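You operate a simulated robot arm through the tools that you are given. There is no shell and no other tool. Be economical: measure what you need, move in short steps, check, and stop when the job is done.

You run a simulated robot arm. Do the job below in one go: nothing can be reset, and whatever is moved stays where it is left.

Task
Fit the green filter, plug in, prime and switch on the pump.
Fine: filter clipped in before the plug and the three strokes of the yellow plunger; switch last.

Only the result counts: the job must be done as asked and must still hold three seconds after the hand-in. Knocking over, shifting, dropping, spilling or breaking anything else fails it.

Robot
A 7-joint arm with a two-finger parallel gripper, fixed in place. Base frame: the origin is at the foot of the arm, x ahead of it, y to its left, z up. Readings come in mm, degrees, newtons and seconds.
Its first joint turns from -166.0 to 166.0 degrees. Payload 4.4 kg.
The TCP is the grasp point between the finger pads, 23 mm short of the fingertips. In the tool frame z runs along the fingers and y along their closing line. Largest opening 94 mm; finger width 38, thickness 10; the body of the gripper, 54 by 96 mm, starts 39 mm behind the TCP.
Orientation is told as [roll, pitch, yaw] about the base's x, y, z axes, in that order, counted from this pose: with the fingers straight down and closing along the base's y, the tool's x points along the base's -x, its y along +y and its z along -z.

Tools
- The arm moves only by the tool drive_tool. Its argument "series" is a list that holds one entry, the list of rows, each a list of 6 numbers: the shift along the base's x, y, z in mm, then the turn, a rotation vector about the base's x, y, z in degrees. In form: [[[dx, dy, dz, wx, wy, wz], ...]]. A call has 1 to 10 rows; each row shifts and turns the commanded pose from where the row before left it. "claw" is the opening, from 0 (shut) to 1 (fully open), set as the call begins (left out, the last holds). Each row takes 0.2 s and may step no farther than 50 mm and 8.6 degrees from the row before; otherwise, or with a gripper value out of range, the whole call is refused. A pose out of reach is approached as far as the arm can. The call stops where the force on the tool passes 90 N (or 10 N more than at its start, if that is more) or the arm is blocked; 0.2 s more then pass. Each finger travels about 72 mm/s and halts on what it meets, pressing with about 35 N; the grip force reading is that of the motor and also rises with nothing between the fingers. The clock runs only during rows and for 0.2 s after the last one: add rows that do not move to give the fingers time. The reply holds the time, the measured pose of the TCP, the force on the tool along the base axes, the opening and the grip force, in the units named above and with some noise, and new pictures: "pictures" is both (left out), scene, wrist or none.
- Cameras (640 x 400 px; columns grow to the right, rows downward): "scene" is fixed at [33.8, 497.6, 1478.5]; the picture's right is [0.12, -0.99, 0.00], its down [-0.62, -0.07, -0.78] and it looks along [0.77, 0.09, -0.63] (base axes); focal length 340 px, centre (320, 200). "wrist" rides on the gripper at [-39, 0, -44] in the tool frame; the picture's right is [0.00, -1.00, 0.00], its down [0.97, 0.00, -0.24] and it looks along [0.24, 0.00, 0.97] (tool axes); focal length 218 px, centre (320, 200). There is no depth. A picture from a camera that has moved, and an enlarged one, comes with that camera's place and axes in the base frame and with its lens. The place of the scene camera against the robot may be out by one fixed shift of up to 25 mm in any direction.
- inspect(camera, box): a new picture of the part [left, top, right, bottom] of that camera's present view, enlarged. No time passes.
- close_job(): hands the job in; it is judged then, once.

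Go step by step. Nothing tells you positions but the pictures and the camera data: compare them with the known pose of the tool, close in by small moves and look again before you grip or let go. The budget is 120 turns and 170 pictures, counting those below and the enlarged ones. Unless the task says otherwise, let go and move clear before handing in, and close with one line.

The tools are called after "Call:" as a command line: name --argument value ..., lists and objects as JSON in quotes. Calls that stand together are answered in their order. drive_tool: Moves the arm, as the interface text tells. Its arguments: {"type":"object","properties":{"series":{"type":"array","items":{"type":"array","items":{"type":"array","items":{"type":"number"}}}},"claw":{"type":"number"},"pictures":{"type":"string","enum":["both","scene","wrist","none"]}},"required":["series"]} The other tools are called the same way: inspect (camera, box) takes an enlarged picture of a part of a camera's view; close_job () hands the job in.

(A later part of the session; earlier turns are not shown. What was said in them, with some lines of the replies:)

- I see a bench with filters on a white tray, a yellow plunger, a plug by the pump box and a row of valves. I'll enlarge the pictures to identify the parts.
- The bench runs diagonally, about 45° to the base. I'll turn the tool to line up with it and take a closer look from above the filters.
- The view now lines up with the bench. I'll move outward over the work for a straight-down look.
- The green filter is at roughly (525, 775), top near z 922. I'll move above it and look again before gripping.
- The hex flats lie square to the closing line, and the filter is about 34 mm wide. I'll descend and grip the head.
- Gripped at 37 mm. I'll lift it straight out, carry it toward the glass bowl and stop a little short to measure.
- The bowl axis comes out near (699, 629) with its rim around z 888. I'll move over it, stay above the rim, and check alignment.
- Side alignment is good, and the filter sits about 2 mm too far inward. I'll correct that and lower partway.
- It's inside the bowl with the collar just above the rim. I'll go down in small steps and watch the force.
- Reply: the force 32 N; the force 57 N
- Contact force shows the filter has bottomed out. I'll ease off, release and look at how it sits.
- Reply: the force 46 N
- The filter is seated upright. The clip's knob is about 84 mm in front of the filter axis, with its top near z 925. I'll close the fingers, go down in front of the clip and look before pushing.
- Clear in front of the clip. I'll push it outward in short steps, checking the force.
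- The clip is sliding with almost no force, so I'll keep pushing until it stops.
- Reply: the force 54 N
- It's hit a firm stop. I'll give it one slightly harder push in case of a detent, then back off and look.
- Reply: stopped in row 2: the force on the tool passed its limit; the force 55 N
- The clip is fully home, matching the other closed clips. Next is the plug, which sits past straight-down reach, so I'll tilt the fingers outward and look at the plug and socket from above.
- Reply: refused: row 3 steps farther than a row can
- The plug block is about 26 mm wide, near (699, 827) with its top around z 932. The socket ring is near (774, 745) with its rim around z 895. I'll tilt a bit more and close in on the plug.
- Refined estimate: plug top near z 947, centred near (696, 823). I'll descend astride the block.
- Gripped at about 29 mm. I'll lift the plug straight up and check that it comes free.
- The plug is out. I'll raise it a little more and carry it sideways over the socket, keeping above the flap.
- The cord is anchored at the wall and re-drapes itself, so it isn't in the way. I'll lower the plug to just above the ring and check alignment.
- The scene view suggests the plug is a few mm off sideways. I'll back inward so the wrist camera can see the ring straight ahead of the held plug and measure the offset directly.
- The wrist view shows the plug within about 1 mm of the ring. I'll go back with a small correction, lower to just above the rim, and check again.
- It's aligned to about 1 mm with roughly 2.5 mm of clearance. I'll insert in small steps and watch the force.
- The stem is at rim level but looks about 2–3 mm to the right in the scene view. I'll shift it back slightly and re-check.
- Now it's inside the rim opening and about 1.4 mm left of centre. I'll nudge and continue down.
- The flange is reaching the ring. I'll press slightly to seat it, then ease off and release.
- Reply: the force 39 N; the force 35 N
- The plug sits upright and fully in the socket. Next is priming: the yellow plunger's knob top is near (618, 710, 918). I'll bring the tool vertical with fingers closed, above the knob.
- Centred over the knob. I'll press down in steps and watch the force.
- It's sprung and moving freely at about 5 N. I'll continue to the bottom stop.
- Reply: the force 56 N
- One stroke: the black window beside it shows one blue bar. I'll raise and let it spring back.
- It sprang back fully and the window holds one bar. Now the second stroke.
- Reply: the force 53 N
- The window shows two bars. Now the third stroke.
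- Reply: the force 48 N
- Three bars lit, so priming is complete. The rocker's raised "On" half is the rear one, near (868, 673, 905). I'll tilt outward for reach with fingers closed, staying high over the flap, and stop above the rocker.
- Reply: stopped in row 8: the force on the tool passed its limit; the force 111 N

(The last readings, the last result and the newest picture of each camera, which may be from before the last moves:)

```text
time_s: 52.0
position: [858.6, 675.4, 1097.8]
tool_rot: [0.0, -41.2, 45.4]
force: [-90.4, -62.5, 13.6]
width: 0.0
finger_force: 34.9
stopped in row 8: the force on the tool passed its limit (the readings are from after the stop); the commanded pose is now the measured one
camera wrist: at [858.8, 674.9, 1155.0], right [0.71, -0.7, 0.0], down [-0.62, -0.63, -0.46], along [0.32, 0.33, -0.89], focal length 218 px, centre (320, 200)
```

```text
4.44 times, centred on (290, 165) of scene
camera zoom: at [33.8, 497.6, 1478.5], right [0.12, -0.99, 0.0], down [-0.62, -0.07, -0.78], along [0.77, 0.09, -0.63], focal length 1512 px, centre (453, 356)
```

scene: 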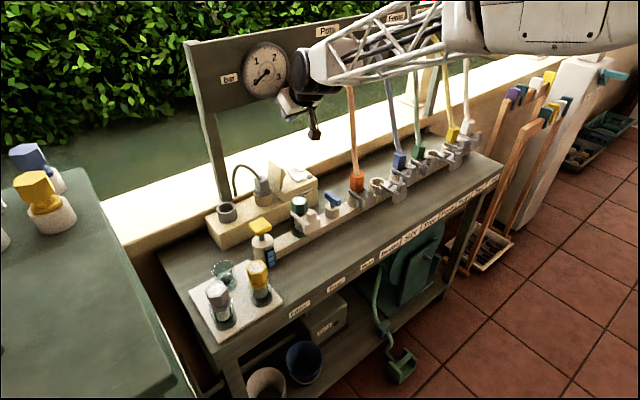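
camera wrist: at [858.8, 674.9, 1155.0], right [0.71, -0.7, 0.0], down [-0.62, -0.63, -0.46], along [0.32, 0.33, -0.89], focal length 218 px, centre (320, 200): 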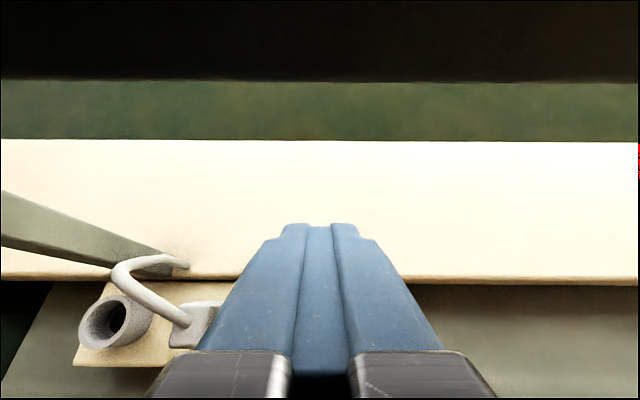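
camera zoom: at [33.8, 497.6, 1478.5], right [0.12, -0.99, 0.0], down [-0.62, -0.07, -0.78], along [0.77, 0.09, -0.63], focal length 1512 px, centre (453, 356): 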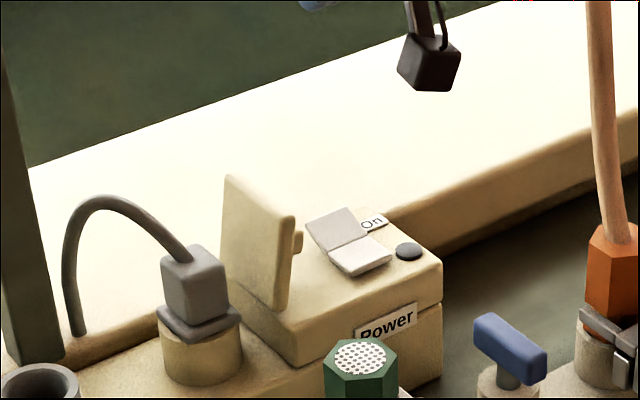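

The hand touched the back panel or gauge on the way. I'll retreat inward first, then go in lower, beneath the panel.

Call:
drive_tool --series '[[[-25, -25, 0, 0, 0, 0], [-25, -25, 0, 0, 0, 0], [0, 0, -40, 0, 0, 0], [0, 0, -40, 0, 0, 0], [0, 0, -25, 0, 0, 0], [0, 0, 0, 0, 0, 0]]]'

Call:
inspect --camera "wrist" --box '[220, 120, 420, 260]'

Call:
inspect --camera "scene" --box '[180, 0, 480, 190]'

```text
time_s: 53.4
position: [811.6, 624.1, 989.7]
tool_rot: [0.0, -41.1, 45.3]
force: [0.0, -0.2, 0.3]
width: 0.0
finger_force: 34.8
camera wrist: at [812.4, 624.7, 1048.1], right [0.71, -0.7, 0.0], down [-0.63, -0.63, -0.46], along [0.32, 0.32, -0.89], focal length 218 px, centre (320, 200)
```

scene: 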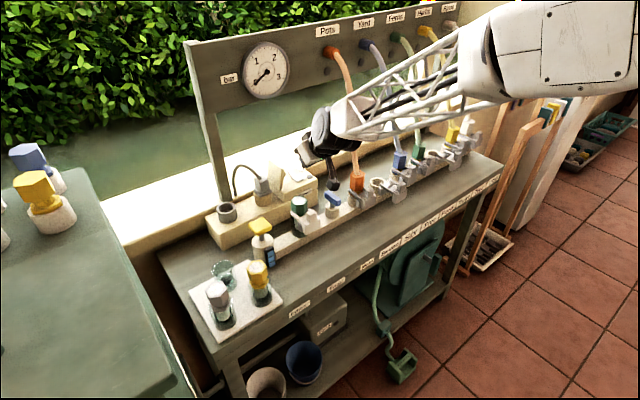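
wrist: 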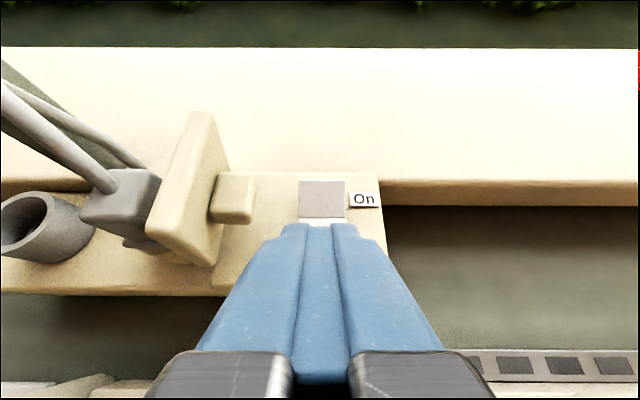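

```text
2.86 times, centred on (320, 190) of wrist
camera zoom: at [812.4, 624.7, 1048.1], right [0.71, -0.7, 0.0], down [-0.63, -0.63, -0.46], along [0.32, 0.32, -0.89], focal length 624 px, centre (320, 229)
```

zoom: 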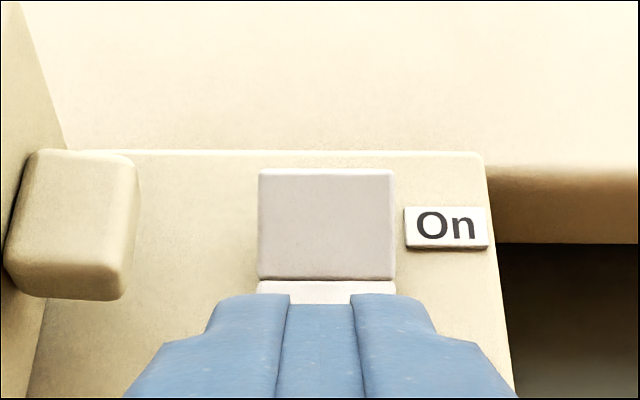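

```text
2.11 times, centred on (330, 95) of scene
camera zoom: at [33.8, 497.6, 1478.5], right [0.12, -0.99, 0.0], down [-0.62, -0.07, -0.78], along [0.77, 0.09, -0.63], focal length 716 px, centre (299, 421)
```

zoom: 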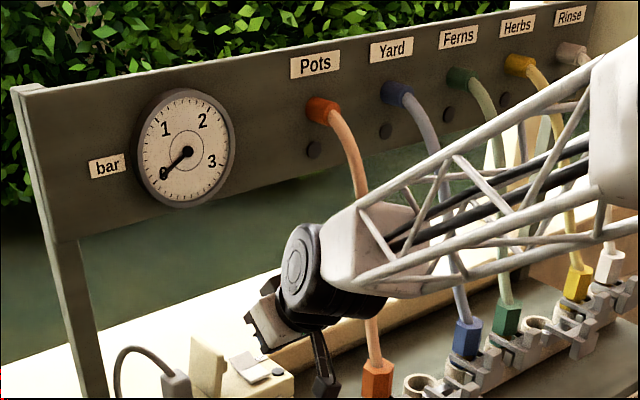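

Everything is intact, and the rocker is straight ahead. I'll move outward at this lower height to just above its "On" half.

Call:
drive_tool --series '[[[20, 17, -5, 0, 0, 0], [20, 17, -5, 0, 0, 0], [19.8, 16.5, -5, 0, 0, 0], [0, 0, 0, 0, 0, 0]]]'

Call:
inspect --camera "scene" --box '[250, 130, 340, 200]'

```text
time_s: 54.4
position: [870.4, 675.5, 975.3]
tool_rot: [0.0, -41.2, 45.5]
force: [-0.7, 0.8, 0.3]
width: 0.1
finger_force: 35.0
camera wrist: at [870.6, 676.3, 1033.2], right [0.71, -0.7, 0.0], down [-0.63, -0.63, -0.46], along [0.32, 0.32, -0.89], focal length 218 px, centre (320, 200)
```

scene: 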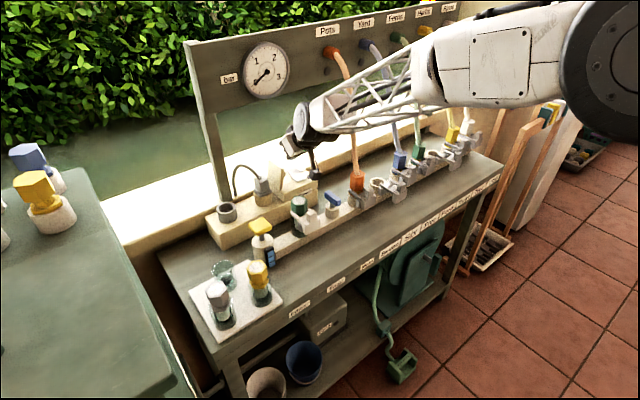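
wrist: 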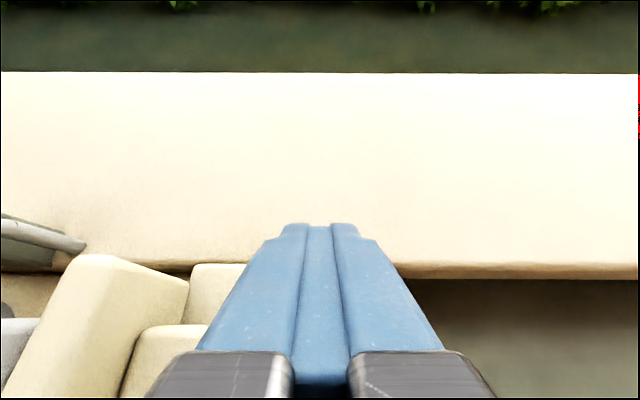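

```text
5.71 times, centred on (295, 165) of scene
camera zoom: at [33.8, 497.6, 1478.5], right [0.12, -0.99, 0.0], down [-0.62, -0.07, -0.78], along [0.77, 0.09, -0.63], focal length 1945 px, centre (463, 400)
```

zoom: 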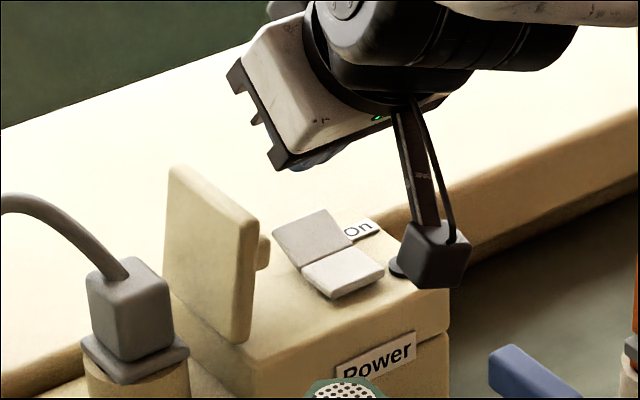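

I'm lined up over the "On" half. I'll lower gradually and watch the force.

Call:
drive_tool --series '[[[0, 0, -12, 0, 0, 0], [0, 0, -10, 0, 0, 0], [0, 0, -5, 0, 0, 0], [0, 0, 0, 0, 0, 0]]]' --pictures "wrist"

Call:
inspect --camera "scene" --box '[250, 130, 340, 200]'

```text
time_s: 55.4
position: [870.4, 677.2, 947.7]
tool_rot: [0.0, -41.2, 45.5]
force: [-0.3, -0.5, -0.1]
width: 0.0
finger_force: 35.0
camera wrist: at [870.8, 676.1, 1005.4], right [0.71, -0.7, 0.0], down [-0.63, -0.63, -0.46], along [0.32, 0.32, -0.89], focal length 218 px, centre (320, 200)
```

wrist: 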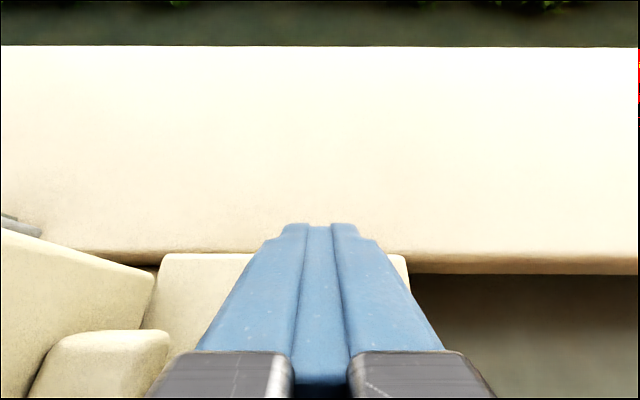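

```text
5.71 times, centred on (295, 165) of scene
camera zoom: at [33.8, 497.6, 1478.5], right [0.12, -0.99, 0.0], down [-0.62, -0.07, -0.78], along [0.77, 0.09, -0.63], focal length 1945 px, centre (463, 400)
```

zoom: 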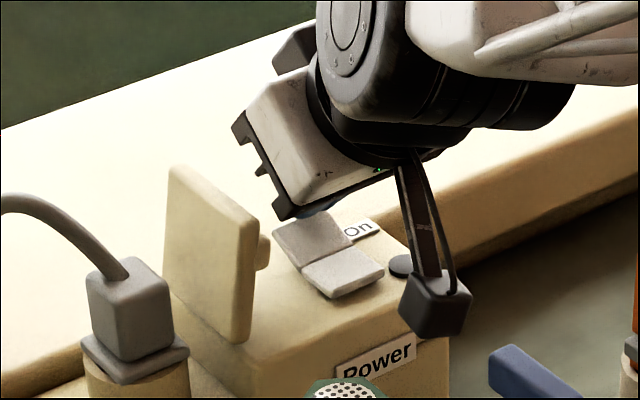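

Call:
drive_tool --series '[[[3, 3, 0, 0, 0, 0], [0, 0, -4, 0, 0, 0], [0, 0, -4, 0, 0, 0], [0, 0, 0, 0, 0, 0]]]' --pictures "none"

Call:
inspect --camera "scene" --box '[260, 140, 330, 195]'

```text
time_s: 56.4
position: [873.2, 679.7, 939.3]
tool_rot: [0.1, -41.2, 45.3]
force: [-0.4, 0.5, 0.2]
width: 0.2
finger_force: 34.8
```

```text
7.27 times, centred on (295, 168) of scene
camera zoom: at [33.8, 497.6, 1478.5], right [0.12, -0.99, 0.0], down [-0.62, -0.07, -0.78], along [0.77, 0.09, -0.63], focal length 2475 px, centre (502, 436)
```

zoom: 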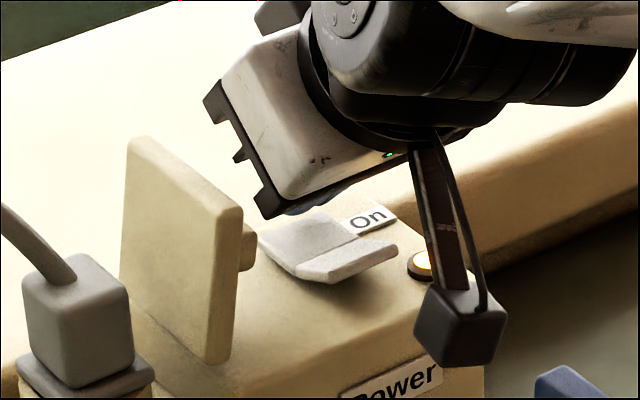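

The rocker has flipped and the lamp is lit. I'll retract upward and inward, then check everything.

Call:
drive_tool --series '[[[0, 0, 15, 0, 0, 0], [0, 0, 25, 0, 0, 0], [-28, -28, 10, 0, 0, 0], [-30, -30, 15, 0, 0, 0], [-30, -30, 20, 0, 0, 0], [-30, -30, 30, 0, 0, 0], [-25, -25, 30, 0, 0, 0], [0, 0, 0, 0, 0, 0]]]'

Call:
inspect --camera "scene" --box '[200, 140, 350, 270]'

Call:
inspect --camera "scene" --box '[180, 0, 400, 150]'

```text
refused: row 6 steps farther than a row can; nothing moved
```

```text
3.08 times, centred on (275, 205) of scene
camera zoom: at [33.8, 497.6, 1478.5], right [0.12, -0.99, 0.0], down [-0.62, -0.07, -0.78], along [0.77, 0.09, -0.63], focal length 1047 px, centre (458, 185)
```

zoom: 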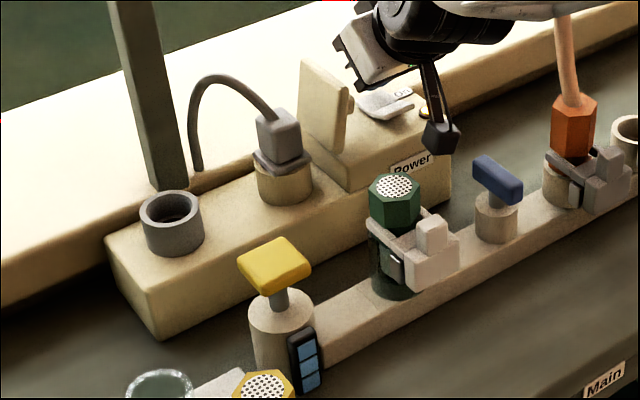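

```text
2.67 times, centred on (290, 75) of scene
camera zoom: at [33.8, 497.6, 1478.5], right [0.12, -0.99, 0.0], down [-0.62, -0.07, -0.78], along [0.77, 0.09, -0.63], focal length 908 px, centre (400, 533)
```

zoom: 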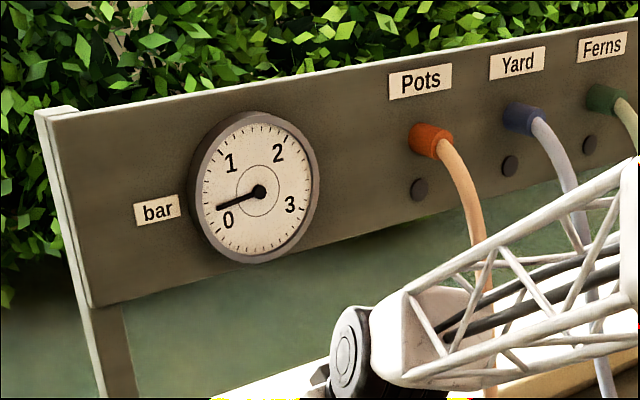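

The pump is running, since the gauge needle is rising. I'll retract in legal steps.

Call:
drive_tool --series '[[[0, 0, 15, 0, 0, 0], [0, 0, 25, 0, 0, 0], [-28, -28, 10, 0, 0, 0], [-30, -30, 15, 0, 0, 0], [-30, -30, 15, 0, 0, 0], [-28, -28, 25, 0, 0, 0], [-25, -25, 25, 0, 0, 0], [-20, -20, 0, 0, 0, 0], [0, 0, 0, 0, 0, 0]]]'

Call:
inspect --camera "scene" --box '[200, 140, 350, 270]'

Call:
inspect --camera "scene" --box '[180, 0, 400, 150]'

```text
time_s: 58.4
position: [711.6, 518.8, 1071.4]
tool_rot: [-0.1, -41.0, 45.4]
force: [-0.8, 0.1, 0.1]
width: 0.3
finger_force: 35.4
camera wrist: at [713.5, 518.8, 1128.5], right [0.71, -0.7, 0.0], down [-0.63, -0.63, -0.46], along [0.32, 0.32, -0.89], focal length 218 px, centre (320, 200)
```

scene: 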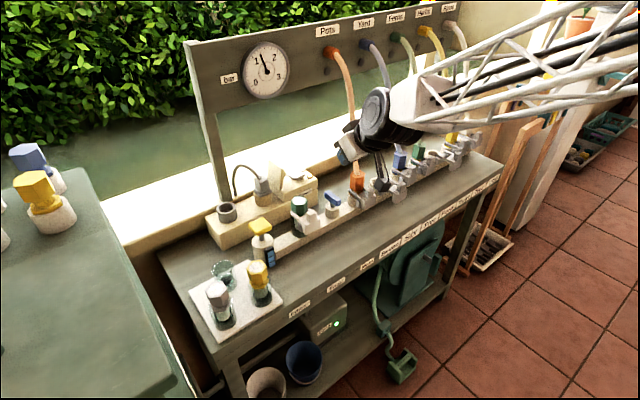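
wrist: 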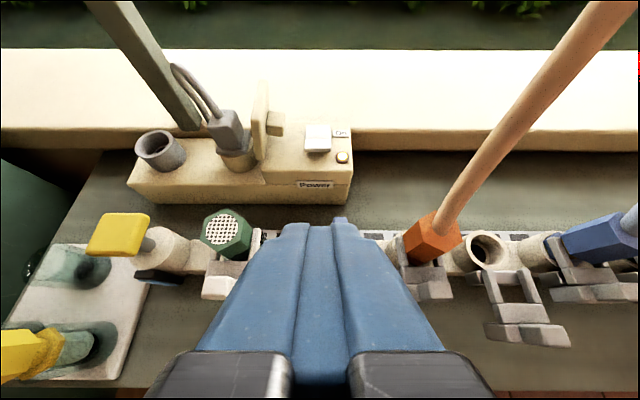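

```text
3.08 times, centred on (275, 205) of scene
camera zoom: at [33.8, 497.6, 1478.5], right [0.12, -0.99, 0.0], down [-0.62, -0.07, -0.78], along [0.77, 0.09, -0.63], focal length 1047 px, centre (458, 185)
```

zoom: 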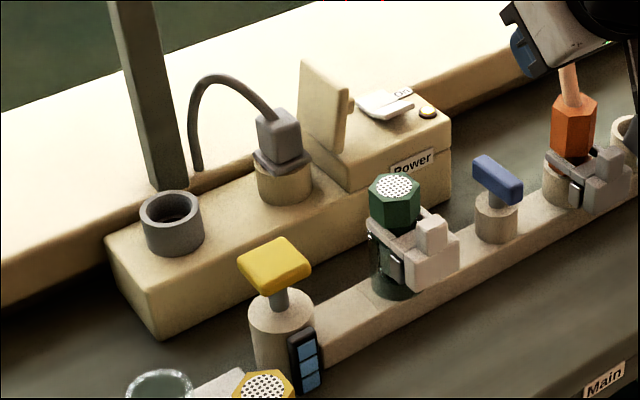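

```text
2.67 times, centred on (290, 75) of scene
camera zoom: at [33.8, 497.6, 1478.5], right [0.12, -0.99, 0.0], down [-0.62, -0.07, -0.78], along [0.77, 0.09, -0.63], focal length 908 px, centre (400, 533)
```

zoom: 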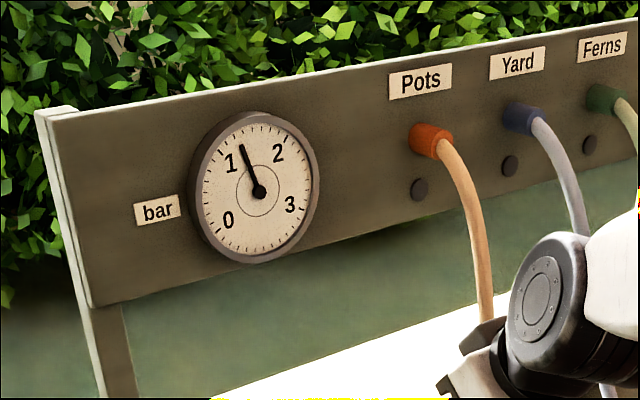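

The gauge is climbing past 1 bar, and the power lamp and pump LED are lit. I'll back away a bit more before handing in.

Call:
drive_tool --series '[[[-25, -25, 15, 0, 0, 0], [-30, -30, 15, 0, 0, 0], [-30, -30, 10, 0, 0, 0], [0, 0, 0, 0, 0, 0]]]' --pictures "scene"

```text
time_s: 59.4
position: [627.2, 432.3, 1110.1]
tool_rot: [0.1, -41.0, 45.4]
force: [-0.7, -0.2, -0.5]
width: 0.0
finger_force: 34.2
```

scene: 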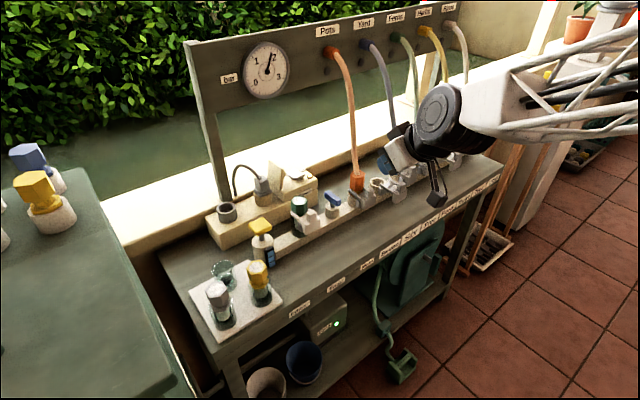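

The filter is clipped in, the plug is in its socket, the primer shows three bars and the pump is running. The arm is clear, so I'm handing in.

Call:
close_job

```text
The job is handed in.
```

The pump is running, done in the order you asked: green filter clipped in, plug in its socket, three full strokes of the yellow plunger, then the switch to On. On the way to the switch the hand pressed on the back panel or gauge once, hard enough to trip the force limit; nothing looked moved afterwards.
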